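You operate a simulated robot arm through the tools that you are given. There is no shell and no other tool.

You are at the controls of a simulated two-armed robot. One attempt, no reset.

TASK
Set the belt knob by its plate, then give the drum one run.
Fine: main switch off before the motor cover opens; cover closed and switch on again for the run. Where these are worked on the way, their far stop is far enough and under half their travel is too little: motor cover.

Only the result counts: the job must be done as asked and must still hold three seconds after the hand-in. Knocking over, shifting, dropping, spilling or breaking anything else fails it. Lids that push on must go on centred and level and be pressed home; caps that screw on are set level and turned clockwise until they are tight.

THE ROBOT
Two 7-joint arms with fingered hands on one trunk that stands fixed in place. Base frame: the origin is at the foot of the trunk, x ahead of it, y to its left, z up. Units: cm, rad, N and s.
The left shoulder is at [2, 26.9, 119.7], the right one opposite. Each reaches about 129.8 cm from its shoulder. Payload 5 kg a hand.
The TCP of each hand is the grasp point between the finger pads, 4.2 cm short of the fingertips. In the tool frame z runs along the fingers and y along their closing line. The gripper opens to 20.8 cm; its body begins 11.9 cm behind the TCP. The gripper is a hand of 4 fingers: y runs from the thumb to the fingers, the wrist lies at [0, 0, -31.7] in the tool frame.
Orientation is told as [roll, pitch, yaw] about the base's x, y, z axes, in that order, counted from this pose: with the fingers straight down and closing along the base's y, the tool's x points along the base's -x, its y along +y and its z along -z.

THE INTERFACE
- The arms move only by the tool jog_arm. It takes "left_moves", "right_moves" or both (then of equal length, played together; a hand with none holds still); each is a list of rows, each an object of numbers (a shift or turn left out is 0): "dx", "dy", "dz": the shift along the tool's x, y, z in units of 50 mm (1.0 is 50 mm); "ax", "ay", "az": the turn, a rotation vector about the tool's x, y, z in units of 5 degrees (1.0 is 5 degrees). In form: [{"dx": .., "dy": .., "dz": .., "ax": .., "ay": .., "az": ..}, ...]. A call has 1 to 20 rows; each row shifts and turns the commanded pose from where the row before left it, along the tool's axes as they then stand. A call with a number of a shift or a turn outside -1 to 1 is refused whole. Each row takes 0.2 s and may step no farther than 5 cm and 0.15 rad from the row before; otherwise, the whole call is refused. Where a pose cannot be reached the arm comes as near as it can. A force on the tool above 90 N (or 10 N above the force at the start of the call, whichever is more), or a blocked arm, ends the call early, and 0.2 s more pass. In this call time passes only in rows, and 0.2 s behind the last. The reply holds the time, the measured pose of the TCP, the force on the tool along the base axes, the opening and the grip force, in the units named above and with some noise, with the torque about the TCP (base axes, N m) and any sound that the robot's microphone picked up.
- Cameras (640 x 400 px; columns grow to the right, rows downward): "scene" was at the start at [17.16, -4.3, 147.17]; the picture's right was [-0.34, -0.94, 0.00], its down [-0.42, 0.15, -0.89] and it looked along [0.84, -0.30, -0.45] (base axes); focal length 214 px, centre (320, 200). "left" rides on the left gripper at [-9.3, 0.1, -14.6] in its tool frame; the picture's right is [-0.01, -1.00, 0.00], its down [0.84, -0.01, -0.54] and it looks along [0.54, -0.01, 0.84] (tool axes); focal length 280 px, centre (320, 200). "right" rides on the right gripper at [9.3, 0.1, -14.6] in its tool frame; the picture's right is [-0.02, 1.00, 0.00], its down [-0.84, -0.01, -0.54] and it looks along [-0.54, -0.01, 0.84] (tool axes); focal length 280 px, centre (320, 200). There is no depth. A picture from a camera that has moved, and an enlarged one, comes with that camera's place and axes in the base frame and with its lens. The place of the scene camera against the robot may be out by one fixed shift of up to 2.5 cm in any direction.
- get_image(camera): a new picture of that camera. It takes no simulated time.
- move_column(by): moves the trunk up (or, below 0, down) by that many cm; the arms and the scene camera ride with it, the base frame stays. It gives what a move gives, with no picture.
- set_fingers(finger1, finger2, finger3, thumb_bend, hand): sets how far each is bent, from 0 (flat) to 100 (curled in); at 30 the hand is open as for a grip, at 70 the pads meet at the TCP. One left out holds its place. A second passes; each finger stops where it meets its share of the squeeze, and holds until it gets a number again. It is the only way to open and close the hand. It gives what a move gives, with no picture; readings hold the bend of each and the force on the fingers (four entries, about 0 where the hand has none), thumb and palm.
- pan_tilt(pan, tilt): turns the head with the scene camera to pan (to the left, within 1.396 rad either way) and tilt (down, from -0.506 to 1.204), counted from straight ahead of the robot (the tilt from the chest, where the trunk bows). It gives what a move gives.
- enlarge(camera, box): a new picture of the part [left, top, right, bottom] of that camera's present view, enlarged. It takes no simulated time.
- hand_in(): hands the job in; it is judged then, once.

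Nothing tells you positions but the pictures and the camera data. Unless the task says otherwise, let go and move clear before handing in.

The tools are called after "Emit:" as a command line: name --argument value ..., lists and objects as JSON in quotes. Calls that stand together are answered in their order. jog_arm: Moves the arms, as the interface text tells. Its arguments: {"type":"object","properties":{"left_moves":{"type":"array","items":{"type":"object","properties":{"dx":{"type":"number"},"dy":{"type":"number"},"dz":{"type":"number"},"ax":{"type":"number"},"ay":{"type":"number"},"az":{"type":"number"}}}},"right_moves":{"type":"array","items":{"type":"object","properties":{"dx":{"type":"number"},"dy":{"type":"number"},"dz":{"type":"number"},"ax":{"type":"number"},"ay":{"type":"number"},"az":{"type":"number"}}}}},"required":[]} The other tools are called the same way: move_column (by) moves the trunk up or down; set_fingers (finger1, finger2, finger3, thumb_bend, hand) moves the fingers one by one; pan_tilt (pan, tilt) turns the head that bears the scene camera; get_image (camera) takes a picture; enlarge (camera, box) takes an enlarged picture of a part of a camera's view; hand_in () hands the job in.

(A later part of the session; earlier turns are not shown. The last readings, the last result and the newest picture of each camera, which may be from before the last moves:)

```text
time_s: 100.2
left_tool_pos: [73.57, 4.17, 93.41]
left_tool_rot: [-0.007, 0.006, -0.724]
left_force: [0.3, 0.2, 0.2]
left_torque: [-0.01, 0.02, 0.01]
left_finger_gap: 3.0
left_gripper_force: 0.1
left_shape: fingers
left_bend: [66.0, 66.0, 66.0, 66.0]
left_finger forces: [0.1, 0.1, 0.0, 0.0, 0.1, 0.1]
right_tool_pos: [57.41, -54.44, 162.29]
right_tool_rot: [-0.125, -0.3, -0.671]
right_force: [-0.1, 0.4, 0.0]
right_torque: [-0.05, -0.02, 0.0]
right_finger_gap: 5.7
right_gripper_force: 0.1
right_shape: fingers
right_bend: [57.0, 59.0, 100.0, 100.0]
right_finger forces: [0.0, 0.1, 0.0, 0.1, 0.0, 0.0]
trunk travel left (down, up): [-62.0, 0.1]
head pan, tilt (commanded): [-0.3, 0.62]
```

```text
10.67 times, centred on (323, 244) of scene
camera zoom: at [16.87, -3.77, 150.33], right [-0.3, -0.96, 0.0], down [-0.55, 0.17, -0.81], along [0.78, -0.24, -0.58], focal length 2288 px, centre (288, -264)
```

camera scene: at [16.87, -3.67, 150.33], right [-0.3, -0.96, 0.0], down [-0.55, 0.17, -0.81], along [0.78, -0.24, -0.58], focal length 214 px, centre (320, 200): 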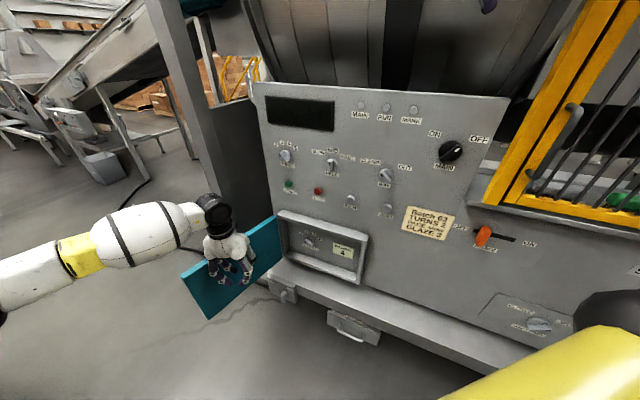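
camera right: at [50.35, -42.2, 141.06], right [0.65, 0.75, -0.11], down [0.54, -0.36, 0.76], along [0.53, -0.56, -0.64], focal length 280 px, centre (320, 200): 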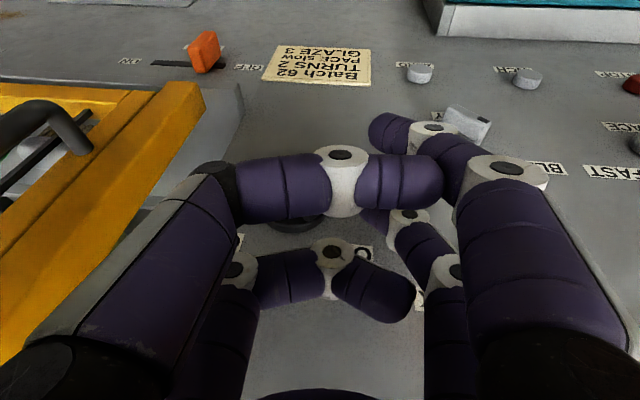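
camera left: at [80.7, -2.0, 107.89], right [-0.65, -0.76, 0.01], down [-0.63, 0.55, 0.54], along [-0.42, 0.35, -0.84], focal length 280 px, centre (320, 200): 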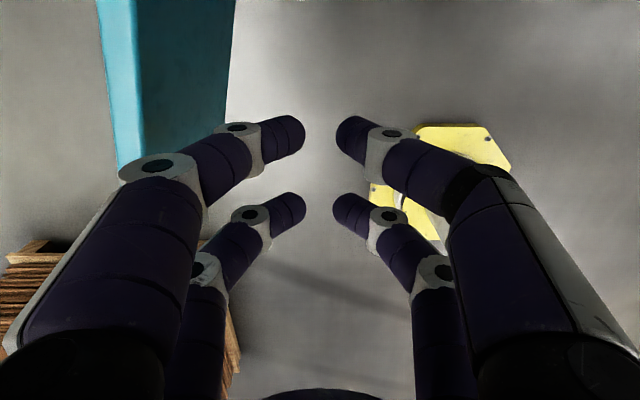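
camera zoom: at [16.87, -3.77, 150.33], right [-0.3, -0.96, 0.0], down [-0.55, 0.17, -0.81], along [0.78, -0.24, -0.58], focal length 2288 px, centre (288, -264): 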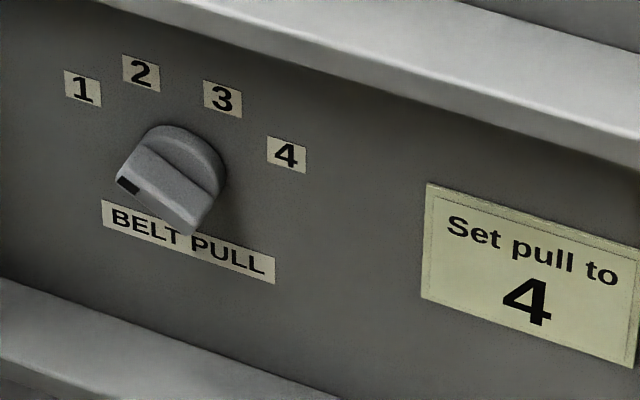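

From the labels, the belt knob's centre is near [95,-22.6,68], pointer at 1; it must go clockwise to 4. I'll open the left fingers to a 9 cm gap and stage the hand in front of it, tilted 45°.

Emit:
set_fingers --hand "left" --finger1 54 --finger2 54 --finger3 54 --thumb_bend 54

Emit:
jog_arm --left_moves '[{"dx": -0.658, "dy": -0.467, "dz": 0.313}, {"dx": -0.658, "dy": -0.467, "dz": 0.313}, {"dx": -0.658, "dy": -0.467, "dz": 0.313}, {"dx": -0.658, "dy": -0.467, "dz": 0.313}, {"dx": -0.658, "dy": -0.467, "dz": 0.313}, {"dx": -0.658, "dy": -0.467, "dz": 0.313}, {"ay": -1, "dz": 0.18}, {"ay": -1, "dx": 0.016, "dz": 0.18}, {"ay": -1, "dx": 0.031, "dz": 0.177}, {"ay": -1, "dx": 0.047, "dz": 0.174}, {"ay": -1, "dx": 0.062, "dz": 0.17}, {"ay": -1, "dx": 0.076, "dz": 0.163}]'

Emit:
get_image --camera "left"

Emit:
get_image --camera "scene"

```text
time_s: 101.2
left_tool_pos: [73.45, 4.07, 93.38]
left_tool_rot: [-0.005, 0.007, -0.724]
left_force: [0.0, 0.0, 0.4]
left_torque: [0.0, -0.05, 0.02]
left_finger_gap: 9.09
left_gripper_force: 0.0
left_shape: fingers
left_bend: [54.0, 54.0, 54.0, 54.0]
left_finger forces: [0.0, 0.0, 0.1, 0.0, 0.0, 0.0]
right_tool_pos: [57.57, -54.45, 162.16]
right_tool_rot: [-0.125, -0.297, -0.667]
right_force: [0.3, 0.4, 0.8]
right_torque: [-0.01, 0.01, 0.0]
right_finger_gap: 5.69
right_gripper_force: 0.1
right_shape: fingers
right_bend: [57.0, 59.0, 100.0, 100.0]
right_finger forces: [0.1, 0.0, 0.1, 0.1, 0.0, 0.0]
trunk travel left (down, up): [-62.0, 0.1]
head pan, tilt (commanded): [-0.3, 0.62]
```

```text
time_s: 103.8
left_tool_pos: [78.87, -19.5, 78.53]
left_tool_rot: [-0.009, -0.519, -0.72]
left_force: [1.0, 0.4, 1.4]
left_torque: [0.02, 0.16, -0.01]
left_finger_gap: 9.15
left_gripper_force: 0.0
left_shape: fingers
left_bend: [54.0, 54.0, 54.0, 54.0]
left_finger forces: [0.0, 0.0, 0.0, 0.0, 0.0, 0.1]
right_tool_pos: [57.43, -54.47, 162.12]
right_tool_rot: [-0.126, -0.298, -0.666]
right_force: [0.5, -0.7, -0.7]
right_torque: [-0.02, 0.09, -0.04]
right_finger_gap: 5.73
right_gripper_force: 0.1
right_shape: fingers
right_bend: [57.0, 59.0, 100.0, 100.0]
right_finger forces: [0.0, 0.0, 0.0, 0.0, 0.0, 0.0]
trunk travel left (down, up): [-62.0, 0.1]
head pan, tilt (commanded): [-0.3, 0.62]
```

```text
taken
camera left: at [79.68, -19.88, 95.81], right [-0.65, -0.76, 0.01], down [-0.76, 0.65, 0.05], along [-0.05, 0.02, -1.0], focal length 280 px, centre (320, 200)
```

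left: 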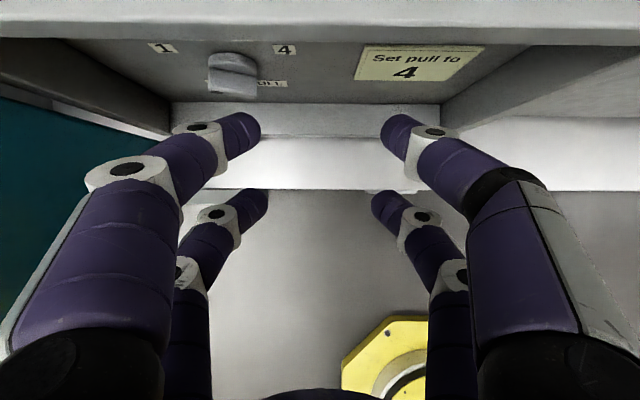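

```text
taken
camera scene: at [16.91, -3.77, 150.32], right [-0.3, -0.96, 0.0], down [-0.56, 0.17, -0.81], along [0.78, -0.24, -0.58], focal length 214 px, centre (320, 200)
```

scene: 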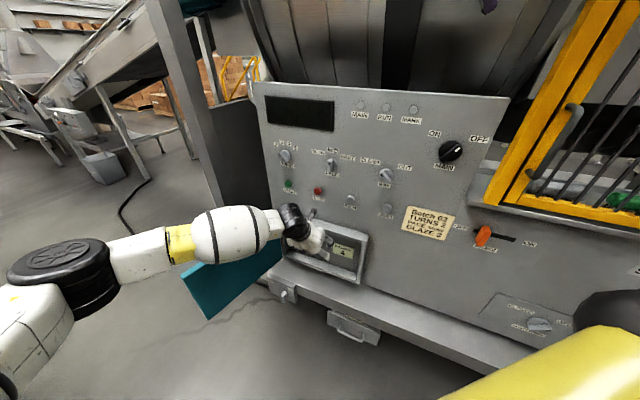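

The left camera looks straight down into the cover frame, showing the knob (left of centre), the plate, and my fingertips. I'll tilt to 45° and lower a little, then move in above the knob's right (tail) end.

Emit:
jog_arm --left_moves '[{"ay": -1, "dx": 0.12, "dz": 0.208}, {"ay": -1, "dx": 0.138, "dz": 0.197}, {"ay": -1, "dx": 0.154, "dz": 0.184}]'

Emit:
jog_arm --left_moves '[{"dx": 0.212, "dz": 0.212}, {"dx": -0.42, "dz": 0.42}]'

Emit:
get_image --camera "left"

```text
time_s: 104.7
left_tool_pos: [78.88, -19.44, 74.94]
left_tool_rot: [-0.009, -0.782, -0.716]
left_force: [1.3, 1.4, 1.6]
left_torque: [0.09, 0.26, -0.09]
left_finger_gap: 9.15
left_gripper_force: 0.0
left_shape: fingers
left_bend: [54.0, 54.0, 54.0, 54.0]
left_finger forces: [0.0, 0.0, 0.0, 0.0, 0.1, 0.0]
right_tool_pos: [57.54, -54.39, 162.23]
right_tool_rot: [-0.126, -0.298, -0.666]
right_force: [0.7, 0.5, 1.0]
right_torque: [-0.13, 0.11, -0.02]
right_finger_gap: 5.73
right_gripper_force: 0.1
right_shape: fingers
right_bend: [57.0, 59.0, 100.0, 100.0]
right_finger forces: [0.0, 0.0, 0.0, 0.1, 0.0, 0.0]
trunk travel left (down, up): [-62.0, 0.1]
head pan, tilt (commanded): [-0.3, 0.62]
```

```text
time_s: 105.2
left_tool_pos: [80.96, -21.61, 73.35]
left_tool_rot: [-0.007, -0.779, -0.72]
left_force: [-0.4, -1.3, -0.8]
left_torque: [-0.01, -0.05, 0.0]
left_finger_gap: 9.13
left_gripper_force: 0.1
left_shape: fingers
left_bend: [54.0, 54.0, 54.0, 54.0]
left_finger forces: [0.1, 0.0, 0.1, 0.0, 0.1, 0.0]
right_tool_pos: [57.42, -54.8, 162.15]
right_tool_rot: [-0.123, -0.298, -0.669]
right_force: [-0.4, -1.8, 0.8]
right_torque: [0.23, -0.05, 0.07]
right_finger_gap: 5.72
right_gripper_force: 0.1
right_shape: fingers
right_bend: [57.0, 59.0, 100.0, 100.0]
right_finger forces: [0.1, 0.0, 0.1, 0.0, 0.1, 0.0]
trunk travel left (down, up): [-62.0, 0.1]
head pan, tilt (commanded): [-0.3, 0.62]
```

```text
taken
camera left: at [78.38, -19.0, 90.24], right [-0.65, -0.76, 0.02], down [-0.74, 0.64, -0.21], along [0.15, -0.15, -0.98], focal length 280 px, centre (320, 200)
```

left: 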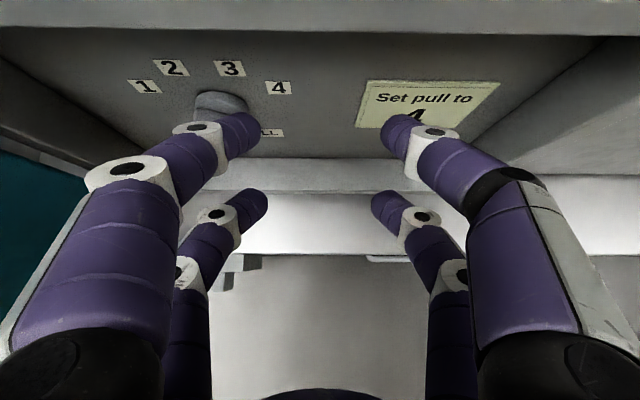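

The finger is about 3.8 cm right of the knob centre and 4 cm farther out than needed. I'll lower slightly, shift left 1.3 cm and move in so it sits above the knob's tail end.

Emit:
jog_arm --left_moves '[{"dx": 0.212, "dy": 0.26, "dz": 0.212}, {"dx": -0.275, "dz": 0.275}, {"dx": -0.275, "dz": 0.275}]'

Emit:
get_image --camera "left"

Emit:
enlarge --camera "scene" --box '[270, 200, 380, 290]'

```text
time_s: 106.0
left_tool_pos: [84.77, -23.0, 71.83]
left_tool_rot: [-0.007, -0.781, -0.716]
left_force: [0.3, 0.3, -0.9]
left_torque: [-0.09, 0.03, -0.06]
left_finger_gap: 9.18
left_gripper_force: 0.2
left_shape: fingers
left_bend: [54.0, 54.0, 54.0, 54.0]
left_finger forces: [0.0, 0.0, 0.0, 0.0, 0.0, 0.1]
right_tool_pos: [57.63, -54.57, 162.15]
right_tool_rot: [-0.122, -0.3, -0.666]
right_force: [0.4, 0.7, -0.2]
right_torque: [0.0, 0.06, -0.01]
right_finger_gap: 5.7
right_gripper_force: 0.0
right_shape: fingers
right_bend: [57.0, 59.0, 100.0, 100.0]
right_finger forces: [0.0, 0.0, 0.1, 0.0, 0.1, 0.0]
trunk travel left (down, up): [-62.0, 0.1]
head pan, tilt (commanded): [-0.3, 0.62]
```

```text
taken
camera left: at [82.26, -20.43, 88.75], right [-0.65, -0.76, 0.02], down [-0.74, 0.64, -0.21], along [0.15, -0.15, -0.98], focal length 280 px, centre (320, 200)
```

left: 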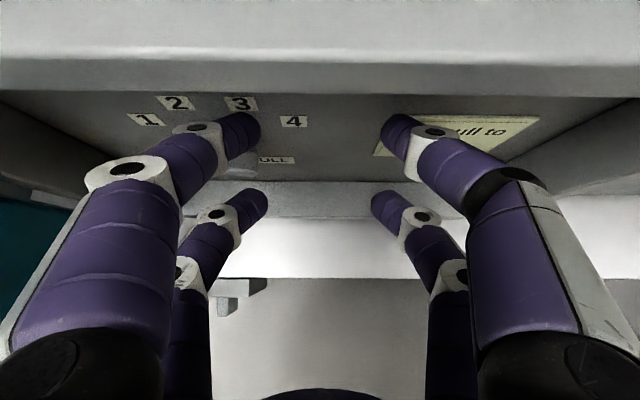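

```text
4.44 times, centred on (325, 245) of scene
camera zoom: at [16.9, -3.81, 150.32], right [-0.3, -0.96, 0.0], down [-0.56, 0.17, -0.81], along [0.78, -0.24, -0.58], focal length 953 px, centre (298, 0)
```

zoom: 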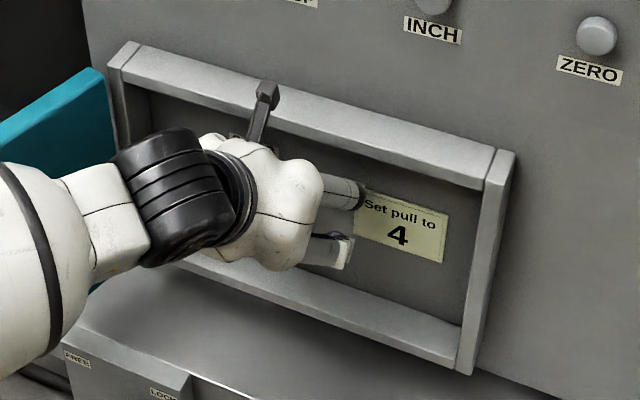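

The tip is ~1.8 cm right of the knob's centre and at lever depth. I'll shift right 0.6 cm and lower until it touches the tail.

Emit:
jog_arm --left_moves '[{"dy": -0.12, "dx": 0.14, "dz": 0.14}, {"dx": 0.14, "dz": 0.14}, {"dx": 0.1, "dz": 0.1}, {"dx": 0.07, "dz": 0.07}]'

Emit:
get_image --camera "left"

```text
time_s: 107.0
left_tool_pos: [84.3, -23.63, 68.61]
left_tool_rot: [-0.008, -0.779, -0.717]
left_force: [0.3, -0.8, 0.4]
left_torque: [0.02, -0.02, -0.03]
left_finger_gap: 9.13
left_gripper_force: 0.0
left_shape: fingers
left_bend: [54.0, 54.0, 54.0, 54.0]
left_finger forces: [0.0, 0.1, 0.1, 0.1, 0.0, 0.1]
right_tool_pos: [57.54, -54.49, 162.23]
right_tool_rot: [-0.125, -0.298, -0.668]
right_force: [-0.3, 0.5, 0.5]
right_torque: [-0.02, -0.01, -0.03]
right_finger_gap: 5.69
right_gripper_force: 0.1
right_shape: fingers
right_bend: [57.0, 59.0, 100.0, 100.0]
right_finger forces: [0.1, 0.0, 0.1, 0.1, 0.0, 0.0]
trunk travel left (down, up): [-62.0, 0.1]
head pan, tilt (commanded): [-0.3, 0.62]
```

```text
taken
camera left: at [81.81, -20.96, 85.62], right [-0.65, -0.76, 0.02], down [-0.74, 0.64, -0.21], along [0.15, -0.15, -0.98], focal length 280 px, centre (320, 200)
```

left: 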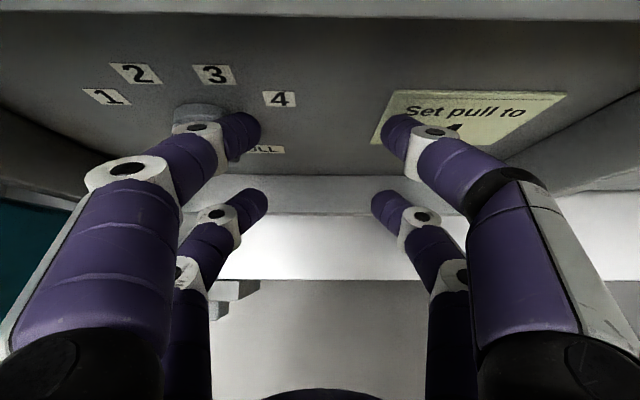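

No contact yet. I'll keep lowering in small steps until the fingertip presses the tail.

Emit:
jog_arm --left_moves '[{"dx": 0.07, "dz": 0.07}, {"dx": 0.07, "dz": 0.07}]'

Emit:
get_image --camera "left"

```text
time_s: 107.7
left_tool_pos: [84.31, -23.48, 67.76]
left_tool_rot: [-0.01, -0.779, -0.717]
left_force: [0.1, -0.2, 0.3]
left_torque: [0.01, -0.03, 0.01]
left_finger_gap: 9.14
left_gripper_force: 0.1
left_shape: fingers
left_bend: [54.0, 54.0, 54.0, 54.0]
left_finger forces: [0.0, 0.1, 0.1, 0.1, 0.0, 0.1]
right_tool_pos: [57.51, -54.47, 162.23]
right_tool_rot: [-0.124, -0.298, -0.667]
right_force: [0.0, 0.3, 0.3]
right_torque: [0.01, 0.03, -0.02]
right_finger_gap: 5.69
right_gripper_force: 0.0
right_shape: fingers
right_bend: [57.0, 59.0, 100.0, 100.0]
right_finger forces: [0.0, 0.1, 0.0, 0.0, 0.0, 0.1]
trunk travel left (down, up): [-62.0, 0.1]
head pan, tilt (commanded): [-0.3, 0.62]
```

```text
taken
camera left: at [81.81, -20.94, 84.6], right [-0.65, -0.76, 0.02], down [-0.74, 0.64, -0.21], along [0.15, -0.15, -0.98], focal length 280 px, centre (320, 200)
```

left: 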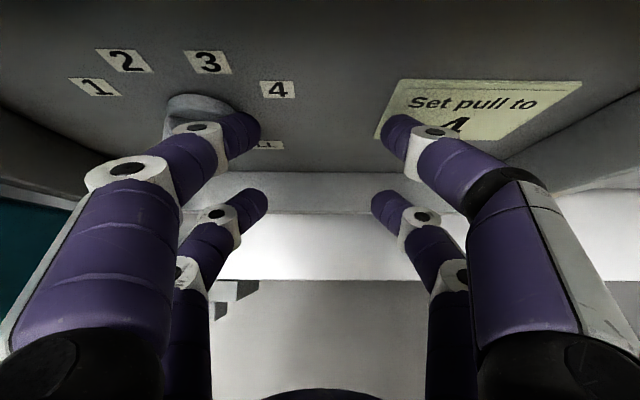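

Still no contact. I'll zoom the left camera on the knob and fingertip.

Emit:
enlarge --camera "left" --box '[60, 30, 320, 200]'

Emit:
enlarge --camera "scene" --box '[290, 220, 350, 270]'

```text
2.35 times, centred on (190, 115) of left
camera zoom: at [81.81, -20.94, 84.6], right [-0.65, -0.76, 0.02], down [-0.74, 0.64, -0.21], along [0.15, -0.15, -0.98], focal length 660 px, centre (626, 400)
```

zoom: 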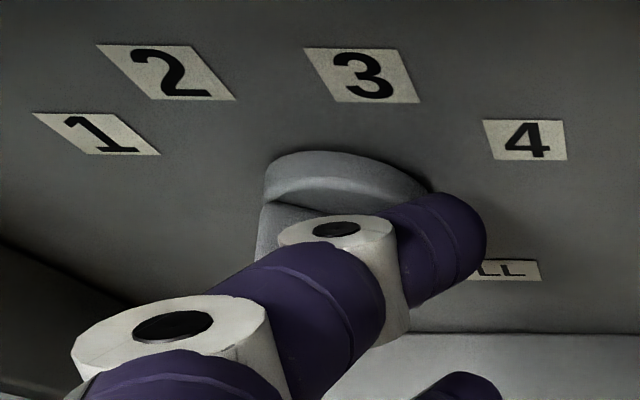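

```text
8.00 times, centred on (320, 245) of scene
camera zoom: at [16.86, -3.79, 150.33], right [-0.3, -0.96, 0.0], down [-0.55, 0.17, -0.81], along [0.78, -0.24, -0.58], focal length 1716 px, centre (320, -160)
```

zoom: 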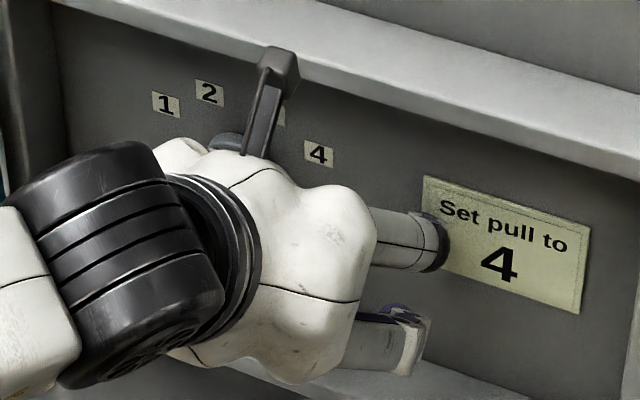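

The geometry suggests the knob is lower (z≈65.5) and I'm ~1 cm too far right. I'll shift left 1.2 cm and continue lowering slowly.

Emit:
jog_arm --left_moves '[{"dy": 0.24}, {"dx": 0.07, "dz": 0.07}, {"dx": 0.07, "dz": 0.07}, {"dx": 0.07, "dz": 0.07}]'

Emit:
enlarge --camera "left" --box '[60, 30, 320, 200]'

```text
time_s: 108.7
left_tool_pos: [85.07, -22.73, 66.25]
left_tool_rot: [-0.008, -0.778, -0.718]
left_force: [-15.6, 2.7, 5.8]
left_torque: [0.16, -0.49, 0.44]
left_finger_gap: 8.06
left_gripper_force: 8.2
left_shape: fingers
left_bend: [58.0, 54.0, 54.0, 54.0]
left_finger forces: [16.1, 0.0, 0.0, 0.0, 0.0, 0.0]
right_tool_pos: [57.24, -54.43, 162.27]
right_tool_rot: [-0.124, -0.301, -0.667]
right_force: [0.1, -0.3, -0.8]
right_torque: [0.02, 0.02, -0.02]
right_finger_gap: 5.71
right_gripper_force: 0.1
right_shape: fingers
right_bend: [57.0, 59.0, 100.0, 100.0]
right_finger forces: [0.0, 0.1, 0.1, 0.1, 0.0, 0.0]
trunk travel left (down, up): [-62.0, 0.1]
head pan, tilt (commanded): [-0.3, 0.62]
```

```text
2.35 times, centred on (190, 115) of left
camera zoom: at [82.54, -20.01, 83.16], right [-0.65, -0.76, 0.02], down [-0.74, 0.64, -0.21], along [0.15, -0.15, -0.98], focal length 660 px, centre (626, 400)
```

zoom: 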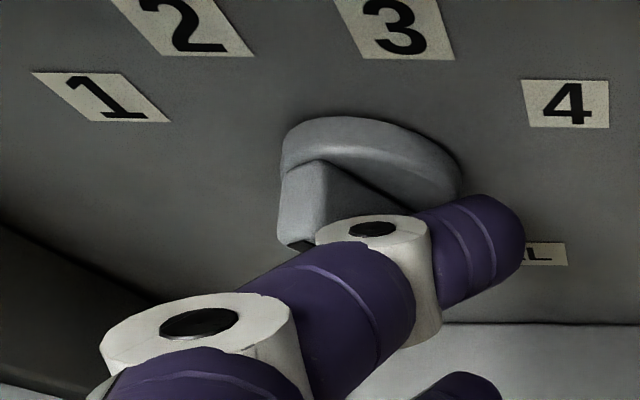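

The slanted left finger crosses over the knob body, so it can't press the tail cleanly. I'll back out and use the thumb (right side) instead, with fingers 1–2 curled away.

Emit:
jog_arm --left_moves '[{"dx": 0.4, "dz": -0.39}, {"dx": 0.4, "dz": -0.39}, {"dx": -0.4, "dz": -0.41}]'

Emit:
set_fingers --hand "left" --finger1 92 --finger2 92 --finger3 54 --thumb_bend 54

Emit:
get_image --camera "left"

```text
time_s: 109.5
left_tool_pos: [80.82, -19.0, 68.95]
left_tool_rot: [-0.007, -0.778, -0.72]
left_force: [-1.3, 0.7, -1.3]
left_torque: [-0.1, -0.15, 0.07]
left_finger_gap: 9.11
left_gripper_force: 0.0
left_shape: fingers
left_bend: [54.0, 54.0, 54.0, 54.0]
left_finger forces: [0.0, 0.0, 0.0, 0.0, 0.0, 0.0]
right_tool_pos: [57.34, -54.5, 162.39]
right_tool_rot: [-0.124, -0.3, -0.669]
right_force: [-0.6, 0.0, 0.6]
right_torque: [-0.04, -0.08, 0.03]
right_finger_gap: 5.69
right_gripper_force: 0.1
right_shape: fingers
right_bend: [57.0, 59.0, 100.0, 100.0]
right_finger forces: [0.0, 0.0, 0.0, 0.0, 0.0, 0.1]
trunk travel left (down, up): [-62.0, 0.1]
head pan, tilt (commanded): [-0.3, 0.62]
```

```text
time_s: 110.5
left_tool_pos: [80.78, -18.97, 69.01]
left_tool_rot: [-0.011, -0.778, -0.716]
left_force: [0.0, 0.4, 0.4]
left_torque: [0.01, 0.01, 0.0]
left_finger_gap: 5.37
left_gripper_force: 0.1
left_shape: fingers
left_bend: [92.0, 92.0, 54.0, 54.0]
left_finger forces: [0.0, 0.1, 0.0, 0.0, 0.0, 0.1]
right_tool_pos: [57.5, -54.49, 162.15]
right_tool_rot: [-0.125, -0.298, -0.666]
right_force: [0.7, 0.2, -0.5]
right_torque: [0.0, 0.05, -0.02]
right_finger_gap: 5.75
right_gripper_force: 0.0
right_shape: fingers
right_bend: [57.0, 59.0, 100.0, 100.0]
right_finger forces: [0.0, 0.0, 0.0, 0.1, 0.0, 0.0]
trunk travel left (down, up): [-62.0, 0.1]
head pan, tilt (commanded): [-0.3, 0.62]
```

```text
taken
camera left: at [78.33, -16.4, 85.95], right [-0.65, -0.76, 0.02], down [-0.74, 0.64, -0.21], along [0.15, -0.15, -0.98], focal length 280 px, centre (320, 200)
```

left: 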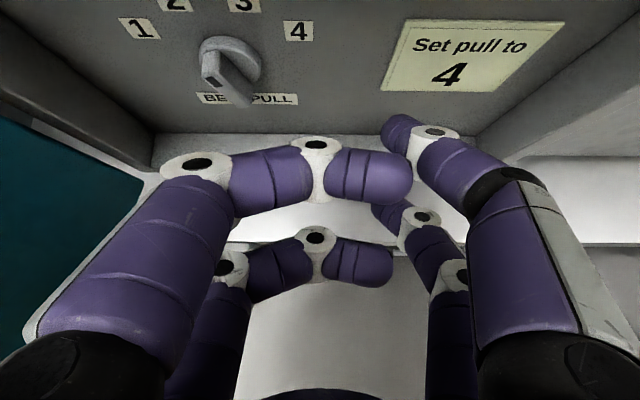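

The knob is now in clear view. Let me zoom on it.

Emit:
enlarge --camera "left" --box '[100, 0, 320, 140]'

```text
2.86 times, centred on (210, 70) of left
camera zoom: at [78.33, -16.4, 85.95], right [-0.65, -0.76, 0.02], down [-0.74, 0.64, -0.21], along [0.15, -0.15, -0.98], focal length 801 px, centre (634, 571)
```

zoom: 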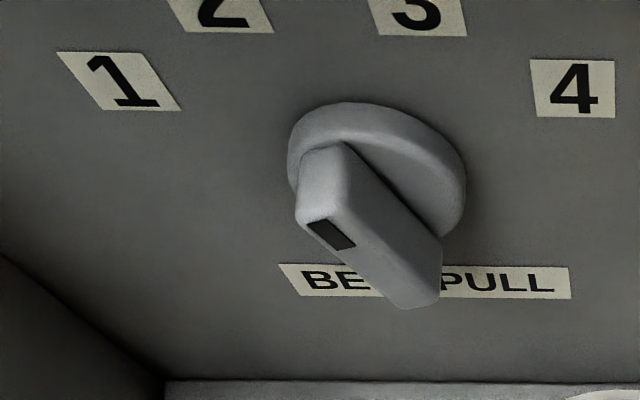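

The knob has already turned to position 2 from that contact. Next I'll push its pointer end from the left with finger 1. I'll re-open the fingers and place the hand so finger 1 is left of the pointer.

Emit:
set_fingers --hand "left" --finger1 54 --finger2 54 --finger3 54 --thumb_bend 54

Emit:
jog_arm --left_moves '[{"dy": 0.69}, {"dy": 0.69}, {"dx": -0.35, "dz": 0.35}]'

Emit:
get_image --camera "left"

```text
time_s: 111.5
left_tool_pos: [80.89, -19.02, 68.94]
left_tool_rot: [-0.009, -0.779, -0.717]
left_force: [0.1, -0.2, -0.5]
left_torque: [-0.02, 0.01, -0.04]
left_finger_gap: 9.14
left_gripper_force: 0.1
left_shape: fingers
left_bend: [54.0, 54.0, 54.0, 54.0]
left_finger forces: [0.0, 0.0, 0.0, 0.0, 0.1, 0.0]
right_tool_pos: [57.52, -54.58, 162.27]
right_tool_rot: [-0.124, -0.299, -0.668]
right_force: [0.6, -0.4, -0.7]
right_torque: [0.01, 0.0, 0.01]
right_finger_gap: 5.74
right_gripper_force: 0.0
right_shape: fingers
right_bend: [57.0, 59.0, 100.0, 100.0]
right_finger forces: [0.0, 0.0, 0.0, 0.0, 0.0, 0.1]
trunk travel left (down, up): [-62.0, 0.1]
head pan, tilt (commanded): [-0.3, 0.62]
```

```text
time_s: 112.2
left_tool_pos: [87.4, -15.5, 69.01]
left_tool_rot: [-0.007, -0.778, -0.719]
left_force: [-0.2, 0.4, -0.3]
left_torque: [-0.02, -0.01, -0.02]
left_finger_gap: 9.13
left_gripper_force: 0.1
left_shape: fingers
left_bend: [54.0, 54.0, 54.0, 54.0]
left_finger forces: [0.1, 0.0, 0.0, 0.1, 0.0, 0.0]
right_tool_pos: [57.47, -54.66, 162.23]
right_tool_rot: [-0.124, -0.3, -0.67]
right_force: [-0.7, -1.3, -0.1]
right_torque: [0.16, -0.02, 0.05]
right_finger_gap: 5.74
right_gripper_force: 0.1
right_shape: fingers
right_bend: [57.0, 59.0, 100.0, 100.0]
right_finger forces: [0.0, 0.0, 0.0, 0.1, 0.0, 0.0]
trunk travel left (down, up): [-62.0, 0.1]
head pan, tilt (commanded): [-0.3, 0.62]
```

```text
taken
camera left: at [84.85, -12.89, 85.87], right [-0.65, -0.76, 0.02], down [-0.74, 0.64, -0.21], along [0.15, -0.15, -0.98], focal length 280 px, centre (320, 200)
```

left: 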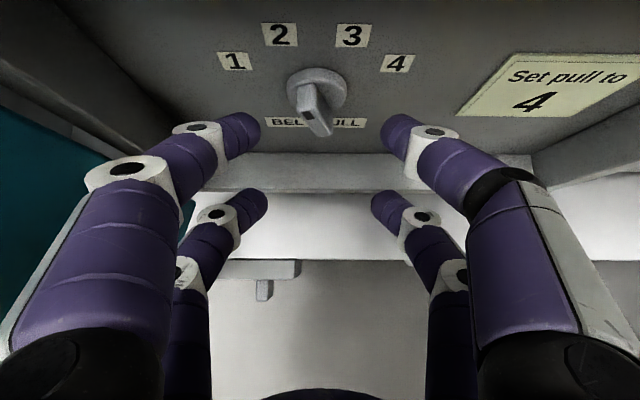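

The knob sits between the fingertips. I'll move in 3.4 cm and lower 2 cm, then check.

Emit:
jog_arm --left_moves '[{"dx": -0.242, "dz": 0.239}, {"dx": -0.242, "dz": 0.239}, {"dx": 0.14, "dz": 0.142}, {"dx": 0.14, "dz": 0.142}]'

Emit:
get_image --camera "left"

```text
time_s: 113.2
left_tool_pos: [89.94, -17.81, 67.03]
left_tool_rot: [-0.008, -0.781, -0.717]
left_force: [0.3, -1.1, -0.7]
left_torque: [0.02, 0.05, 0.0]
left_finger_gap: 9.16
left_gripper_force: 0.0
left_shape: fingers
left_bend: [54.0, 54.0, 54.0, 54.0]
left_finger forces: [0.0, 0.1, 0.0, 0.0, 0.0, 0.0]
right_tool_pos: [57.37, -54.54, 162.24]
right_tool_rot: [-0.125, -0.299, -0.669]
right_force: [-0.3, 0.8, -0.2]
right_torque: [0.0, -0.01, 0.03]
right_finger_gap: 5.73
right_gripper_force: 0.1
right_shape: fingers
right_bend: [57.0, 59.0, 100.0, 100.0]
right_finger forces: [0.0, 0.0, 0.0, 0.0, 0.0, 0.0]
trunk travel left (down, up): [-62.0, 0.1]
head pan, tilt (commanded): [-0.3, 0.62]
```

```text
taken
camera left: at [87.32, -15.16, 83.87], right [-0.65, -0.76, 0.02], down [-0.74, 0.64, -0.21], along [0.15, -0.15, -0.98], focal length 280 px, centre (320, 200)
```

left: 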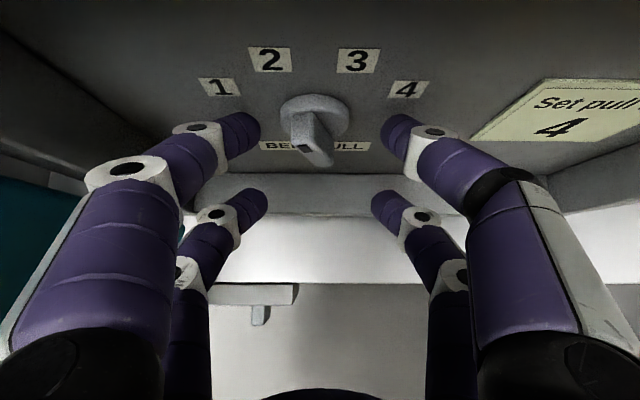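

The tip depth matches the bar. I'll push right, rising slightly to follow the lever's arc.

Emit:
jog_arm --left_moves '[{"dy": -0.2}, {"dy": -0.2}, {"dy": -0.14, "dx": -0.056, "dz": -0.057}, {"dy": -0.14, "dx": -0.056, "dz": -0.057}]'

Emit:
enlarge --camera "left" --box '[160, 30, 420, 200]'

```text
time_s: 114.2
left_tool_pos: [87.74, -20.18, 67.81]
left_tool_rot: [-0.006, -0.778, -0.715]
left_force: [0.5, 6.7, 1.2]
left_torque: [0.1, -0.06, 0.56]
left_finger_gap: 10.07
left_gripper_force: 3.9
left_shape: fingers
left_bend: [51.0, 54.0, 54.0, 54.0]
left_finger forces: [6.9, 0.0, 0.0, 0.0, 0.1, 0.1]
right_tool_pos: [57.36, -54.48, 162.29]
right_tool_rot: [-0.124, -0.3, -0.667]
right_force: [-0.7, 0.7, 0.5]
right_torque: [-0.01, -0.01, 0.04]
right_finger_gap: 5.74
right_gripper_force: 0.1
right_shape: fingers
right_bend: [57.0, 59.0, 100.0, 100.0]
right_finger forces: [0.0, 0.0, 0.0, 0.1, 0.0, 0.0]
trunk travel left (down, up): [-62.0, 0.1]
head pan, tilt (commanded): [-0.3, 0.62]
```

```text
2.35 times, centred on (290, 115) of left
camera zoom: at [85.13, -17.45, 84.72], right [-0.65, -0.76, 0.02], down [-0.74, 0.64, -0.21], along [0.15, -0.15, -0.98], focal length 660 px, centre (391, 400)
```

zoom: 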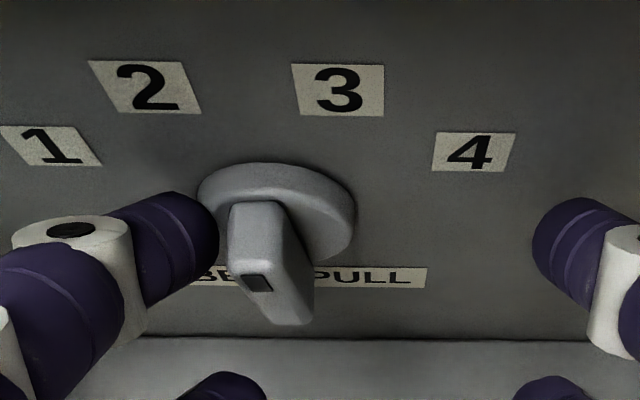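

Finger 1 presses the bar's left side. Continuing right with a slight rise.

Emit:
jog_arm --left_moves '[{"dy": -0.14, "dx": -0.03, "dz": -0.03}, {"dy": -0.14, "dx": -0.03, "dz": -0.03}, {"dy": -0.12}]'

Emit:
enlarge --camera "left" --box '[160, 30, 420, 200]'

```text
time_s: 115.0
left_tool_pos: [86.36, -21.52, 68.38]
left_tool_rot: [-0.007, -0.78, -0.716]
left_force: [1.1, 16.2, 6.4]
left_torque: [0.3, -0.63, 1.44]
left_finger_gap: 11.54
left_gripper_force: 9.1
left_shape: fingers
left_bend: [45.0, 54.0, 54.0, 54.0]
left_finger forces: [17.2, 0.0, 0.1, 0.0, 0.0, 0.0]
right_tool_pos: [57.38, -54.41, 162.34]
right_tool_rot: [-0.124, -0.298, -0.668]
right_force: [-0.4, -0.6, -0.4]
right_torque: [0.02, -0.03, -0.04]
right_finger_gap: 5.73
right_gripper_force: 0.1
right_shape: fingers
right_bend: [57.0, 59.0, 100.0, 100.0]
right_finger forces: [0.1, 0.0, 0.0, 0.0, 0.0, 0.0]
trunk travel left (down, up): [-62.0, 0.1]
head pan, tilt (commanded): [-0.3, 0.62]
```

```text
2.35 times, centred on (290, 115) of left
camera zoom: at [83.84, -18.92, 85.22], right [-0.65, -0.76, 0.02], down [-0.74, 0.64, -0.21], along [0.15, -0.15, -0.98], focal length 660 px, centre (391, 400)
```

zoom: 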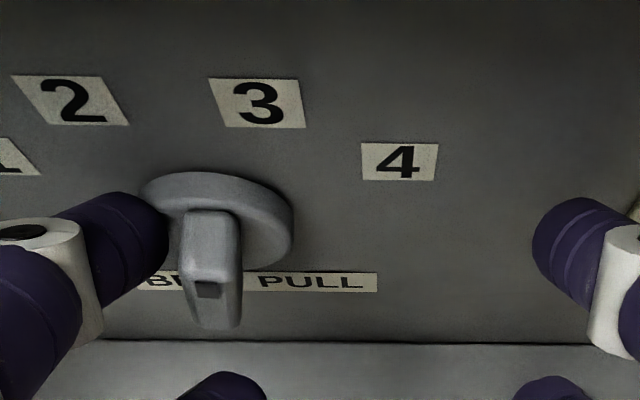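

The lever is now upright between 2 and 3. I'll keep pushing right.

Emit:
jog_arm --left_moves '[{"dy": -0.14}, {"dy": -0.14}, {"dy": -0.14}]'

Emit:
enlarge --camera "left" --box '[160, 30, 420, 200]'

```text
time_s: 115.8
left_tool_pos: [85.01, -22.99, 68.42]
left_tool_rot: [-0.007, -0.778, -0.718]
left_force: [-5.1, 25.1, 13.1]
left_torque: [0.59, -1.32, 2.68]
left_finger_gap: 12.75
left_gripper_force: 14.3
left_shape: fingers
left_bend: [40.0, 54.0, 54.0, 54.0]
left_finger forces: [29.1, 0.1, 0.0, 0.0, 0.1, 0.0]
right_tool_pos: [57.42, -54.34, 162.25]
right_tool_rot: [-0.124, -0.3, -0.669]
right_force: [0.2, -1.2, -0.1]
right_torque: [-0.02, -0.02, -0.01]
right_finger_gap: 5.75
right_gripper_force: 0.0
right_shape: fingers
right_bend: [57.0, 59.0, 100.0, 100.0]
right_finger forces: [0.0, 0.1, 0.0, 0.1, 0.1, 0.0]
trunk travel left (down, up): [-62.0, 0.1]
head pan, tilt (commanded): [-0.3, 0.62]
```

```text
2.35 times, centred on (290, 115) of left
camera zoom: at [82.33, -20.49, 85.24], right [-0.65, -0.76, 0.02], down [-0.74, 0.64, -0.21], along [0.15, -0.15, -0.98], focal length 660 px, centre (391, 400)
```

zoom: 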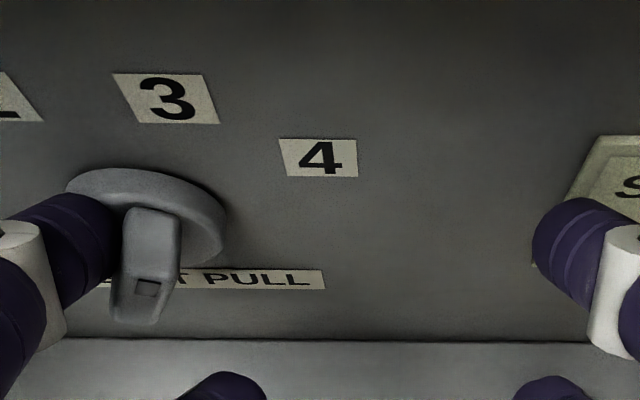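

It's pointing about at 3 now. I'll keep pushing right toward 4.

Emit:
jog_arm --left_moves '[{"dy": -0.14}, {"dy": -0.14}, {"dy": -0.14}]'

Emit:
enlarge --camera "left" --box '[130, 30, 390, 200]'

```text
time_s: 116.7
left_tool_pos: [83.53, -24.85, 68.52]
left_tool_rot: [-0.005, -0.782, -0.719]
left_force: [0.1, 26.6, 20.8]
left_torque: [1.24, -2.43, 3.02]
left_finger_gap: 14.23
left_gripper_force: 17.7
left_shape: fingers
left_bend: [35.0, 54.0, 54.0, 54.0]
left_finger forces: [36.1, 0.0, 0.0, 0.0, 0.0, 0.0]
right_tool_pos: [57.33, -54.34, 162.32]
right_tool_rot: [-0.125, -0.299, -0.668]
right_force: [0.2, -0.7, 0.4]
right_torque: [0.01, -0.07, 0.0]
right_finger_gap: 5.74
right_gripper_force: 0.0
right_shape: fingers
right_bend: [57.0, 59.0, 100.0, 100.0]
right_finger forces: [0.1, 0.0, 0.0, 0.0, 0.1, 0.0]
trunk travel left (down, up): [-62.0, 0.1]
head pan, tilt (commanded): [-0.3, 0.62]
```

```text
2.35 times, centred on (260, 115) of left
camera zoom: at [80.91, -22.18, 85.44], right [-0.65, -0.76, 0.01], down [-0.74, 0.64, -0.21], along [0.15, -0.15, -0.98], focal length 660 px, centre (461, 400)
```

zoom: 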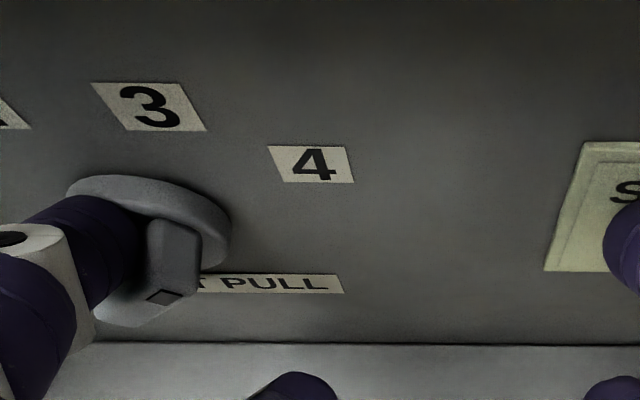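

The lever is leaning right past 3. Now pushing right and down to bring it to 4.

Emit:
jog_arm --left_moves '[{"dy": -0.12, "dx": 0.07, "dz": 0.07}, {"dy": -0.12, "dx": 0.07, "dz": 0.07}, {"dy": -0.12, "dx": 0.07, "dz": 0.07}]'

Emit:
enlarge --camera "left" --box '[100, 30, 360, 200]'

```text
time_s: 117.5
left_tool_pos: [82.45, -26.4, 67.77]
left_tool_rot: [0.002, -0.789, -0.726]
left_force: [3.4, 25.3, 62.5]
left_torque: [3.47, -6.98, 1.52]
left_finger_gap: 15.52
left_gripper_force: 36.0
left_shape: fingers
left_bend: [27.0, 54.0, 54.0, 55.0]
left_finger forces: [64.4, 0.0, 0.0, 0.0, 7.7, 0.1]
right_tool_pos: [57.03, -54.3, 162.34]
right_tool_rot: [-0.123, -0.301, -0.668]
right_force: [-0.1, 1.0, -0.8]
right_torque: [0.04, 0.02, -0.04]
right_finger_gap: 5.71
right_gripper_force: 0.1
right_shape: fingers
right_bend: [57.0, 59.0, 100.0, 100.0]
right_finger forces: [0.1, 0.1, 0.1, 0.0, 0.0, 0.0]
trunk travel left (down, up): [-62.0, 0.1]
head pan, tilt (commanded): [-0.3, 0.62]
```

```text
2.35 times, centred on (230, 115) of left
camera zoom: at [79.75, -23.59, 84.7], right [-0.66, -0.75, 0.01], down [-0.74, 0.64, -0.22], along [0.16, -0.15, -0.98], focal length 660 px, centre (532, 400)
```

zoom: 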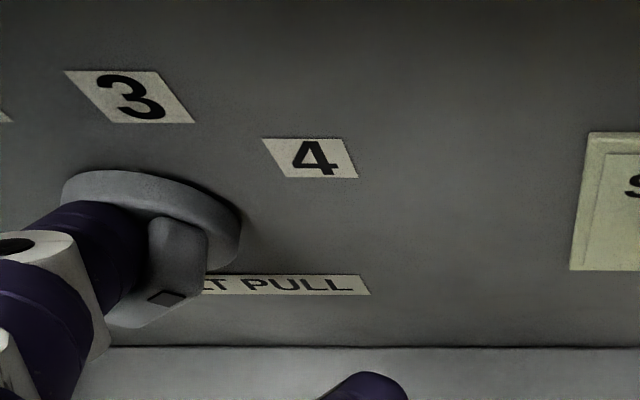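

Forces are getting high and the lever is about halfway between 3 and 4. I'll back off and look where it settled.

Emit:
jog_arm --left_moves '[{"dy": 0.12, "dx": -0.1, "dz": -0.1}, {"dy": 0.3, "dx": -0.1, "dz": -0.1}, {"dy": 0.4}, {"dx": 0.4, "dz": -0.4}, {"dx": 0.4, "dz": -0.4}]'

Emit:
get_image --camera "left"

Emit:
enlarge --camera "left" --box '[130, 0, 390, 160]'

```text
time_s: 118.7
left_tool_pos: [80.72, -19.66, 68.05]
left_tool_rot: [-0.012, -0.777, -0.719]
left_force: [-0.2, -0.4, 0.5]
left_torque: [0.03, 0.02, 0.07]
left_finger_gap: 9.18
left_gripper_force: 0.0
left_shape: fingers
left_bend: [54.0, 54.0, 54.0, 54.0]
left_finger forces: [0.0, 0.0, 0.0, 0.0, 0.0, 0.0]
right_tool_pos: [57.53, -54.61, 162.17]
right_tool_rot: [-0.123, -0.3, -0.669]
right_force: [-0.5, -0.6, -0.8]
right_torque: [-0.02, 0.08, 0.0]
right_finger_gap: 5.73
right_gripper_force: 0.1
right_shape: fingers
right_bend: [57.0, 59.0, 100.0, 100.0]
right_finger forces: [0.0, 0.1, 0.1, 0.1, 0.1, 0.1]
trunk travel left (down, up): [-62.0, 0.1]
head pan, tilt (commanded): [-0.3, 0.62]
```

```text
taken
camera left: at [78.13, -16.92, 84.94], right [-0.66, -0.75, 0.02], down [-0.74, 0.64, -0.21], along [0.14, -0.15, -0.98], focal length 280 px, centre (320, 200)
```

left: 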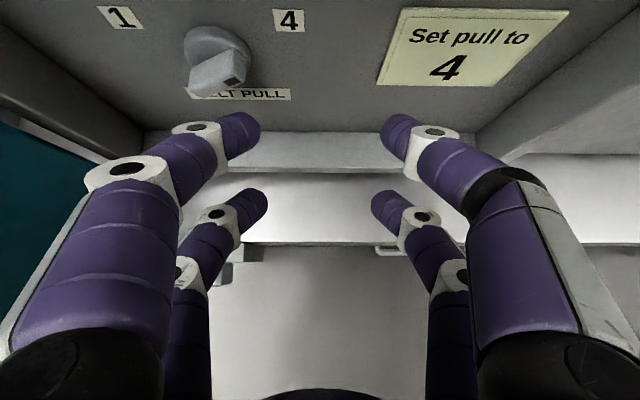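

```text
2.46 times, centred on (260, 80) of left
camera zoom: at [78.13, -16.92, 84.94], right [-0.66, -0.75, 0.02], down [-0.74, 0.64, -0.21], along [0.14, -0.15, -0.98], focal length 690 px, centre (468, 495)
```

zoom: 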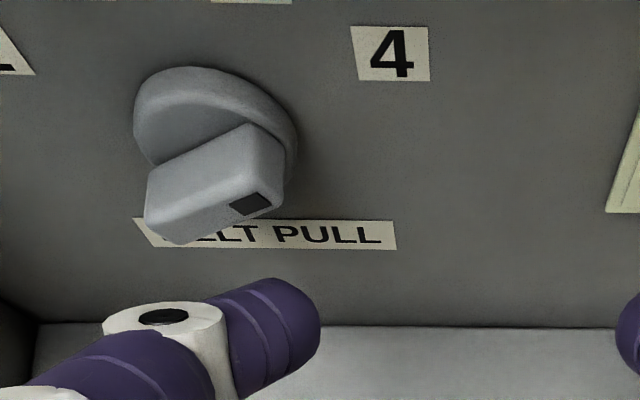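

The pointer now lies to the right, near 4. I'll move the hand up and out to check from the scene camera.

Emit:
jog_arm --left_moves '[{"ay": 1, "dx": -0.1, "dz": -0.2}, {"ay": 1, "dx": -0.1, "dz": -0.3}, {"ay": 1, "dx": -0.1, "dz": -0.4}, {"ay": 1, "dx": -0.1, "dz": -0.4}, {"ay": 1, "dz": -0.5}, {"ay": 1, "dz": -0.5}, {"ay": 1, "dz": -0.5}, {"ay": 1, "dz": -0.5}, {"ay": 1, "dz": -0.5, "dx": 0.3}]'

Emit:
enlarge --camera "scene" --box '[293, 225, 353, 262]'

Emit:
get_image --camera "scene"

```text
time_s: 120.7
left_tool_pos: [75.79, -14.73, 86.53]
left_tool_rot: [-0.006, 0.009, -0.724]
left_force: [-0.4, 0.5, 0.1]
left_torque: [-0.03, -0.05, -0.01]
left_finger_gap: 9.17
left_gripper_force: 0.1
left_shape: fingers
left_bend: [54.0, 54.0, 54.0, 54.0]
left_finger forces: [0.0, 0.1, 0.0, 0.0, 0.0, 0.0]
right_tool_pos: [57.39, -54.58, 162.21]
right_tool_rot: [-0.123, -0.299, -0.666]
right_force: [-0.1, 0.0, -0.1]
right_torque: [-0.02, -0.06, 0.03]
right_finger_gap: 5.73
right_gripper_force: 0.1
right_shape: fingers
right_bend: [57.0, 59.0, 100.0, 100.0]
right_finger forces: [0.1, 0.0, 0.0, 0.0, 0.0, 0.0]
trunk travel left (down, up): [-62.0, 0.1]
head pan, tilt (commanded): [-0.3, 0.62]
```

```text
10.67 times, centred on (323, 244) of scene
camera zoom: at [16.79, -3.76, 150.34], right [-0.3, -0.96, 0.0], down [-0.55, 0.17, -0.81], along [0.78, -0.24, -0.58], focal length 2288 px, centre (288, -264)
```

zoom: 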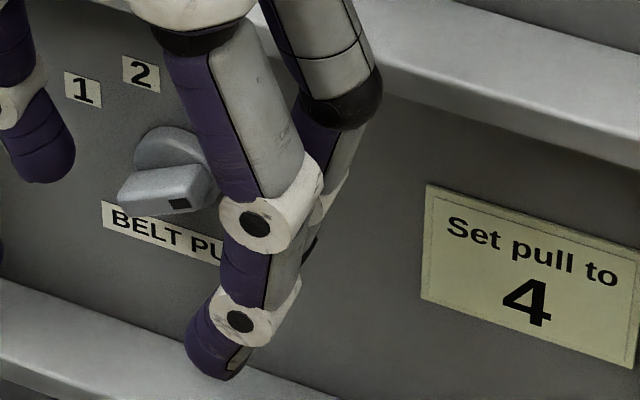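

```text
taken
camera scene: at [16.79, -3.76, 150.34], right [-0.3, -0.96, 0.0], down [-0.55, 0.17, -0.81], along [0.78, -0.24, -0.58], focal length 214 px, centre (320, 200)
```

scene: 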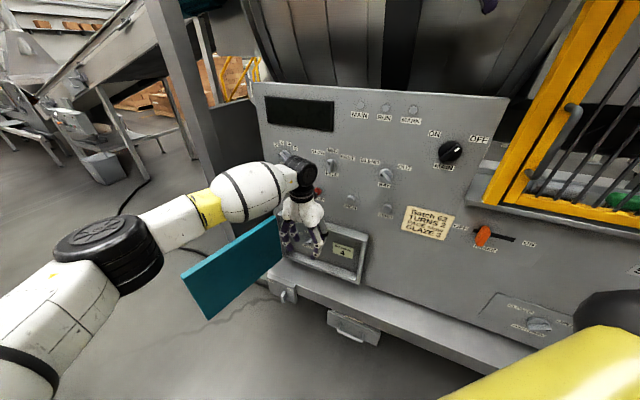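

I need an unobstructed view of the pointer. I'll move the hand up and outward.

Emit:
jog_arm --left_moves '[{"dz": -0.9}, {"dz": -0.9}, {"dy": 0.6, "dx": 0.6}, {"dy": 0.6, "dx": 0.3}, {"dy": 0.9}]'

Emit:
enlarge --camera "scene" --box '[293, 225, 353, 262]'

```text
time_s: 121.8
left_tool_pos: [79.54, -3.76, 95.56]
left_tool_rot: [-0.008, 0.007, -0.723]
left_force: [-0.8, -0.1, -0.6]
left_torque: [-0.02, -0.02, -0.01]
left_finger_gap: 9.18
left_gripper_force: 0.0
left_shape: fingers
left_bend: [54.0, 54.0, 54.0, 54.0]
left_finger forces: [0.1, 0.0, 0.0, 0.1, 0.1, 0.0]
right_tool_pos: [57.54, -54.29, 162.28]
right_tool_rot: [-0.128, -0.301, -0.665]
right_force: [0.2, 1.6, 0.4]
right_torque: [-0.33, 0.14, -0.11]
right_finger_gap: 5.72
right_gripper_force: 0.0
right_shape: fingers
right_bend: [57.0, 59.0, 100.0, 100.0]
right_finger forces: [0.0, 0.0, 0.0, 0.1, 0.0, 0.0]
trunk travel left (down, up): [-62.0, 0.1]
head pan, tilt (commanded): [-0.3, 0.62]
```

```text
10.67 times, centred on (323, 244) of scene
camera zoom: at [16.94, -3.58, 150.32], right [-0.3, -0.96, 0.0], down [-0.56, 0.17, -0.81], along [0.78, -0.24, -0.58], focal length 2288 px, centre (288, -264)
```

zoom: 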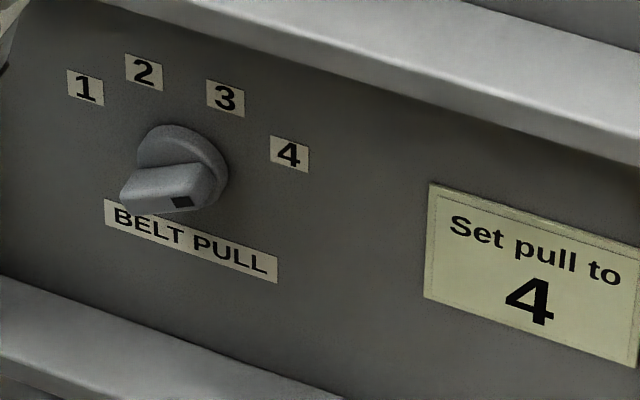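

The pointer seems at roughly 50°, a bit short of 4. Let me zoom more tightly to judge.

Emit:
enlarge --camera "scene" --box '[298, 228, 328, 250]'

Emit:
enlarge --camera "scene" --box '[272, 145, 302, 167]'

```text
16.00 times, centred on (313, 239) of scene
camera zoom: at [16.94, -3.58, 150.32], right [-0.3, -0.96, 0.0], down [-0.56, 0.17, -0.81], along [0.78, -0.24, -0.58], focal length 3432 px, centre (432, -424)
```

zoom: 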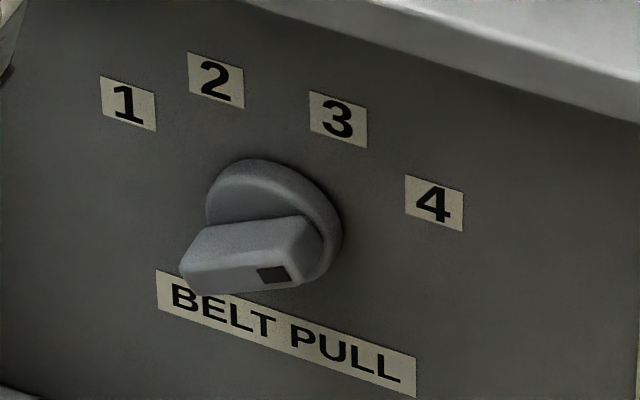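

```text
16.00 times, centred on (287, 156) of scene
camera zoom: at [16.94, -3.58, 150.32], right [-0.3, -0.96, 0.0], down [-0.56, 0.17, -0.81], along [0.78, -0.24, -0.58], focal length 3432 px, centre (848, 904)
```

zoom: 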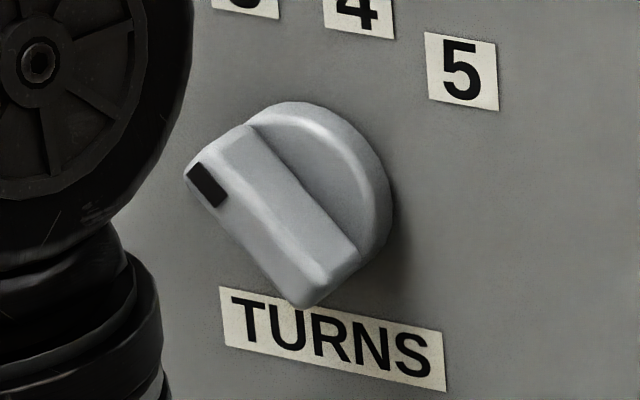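

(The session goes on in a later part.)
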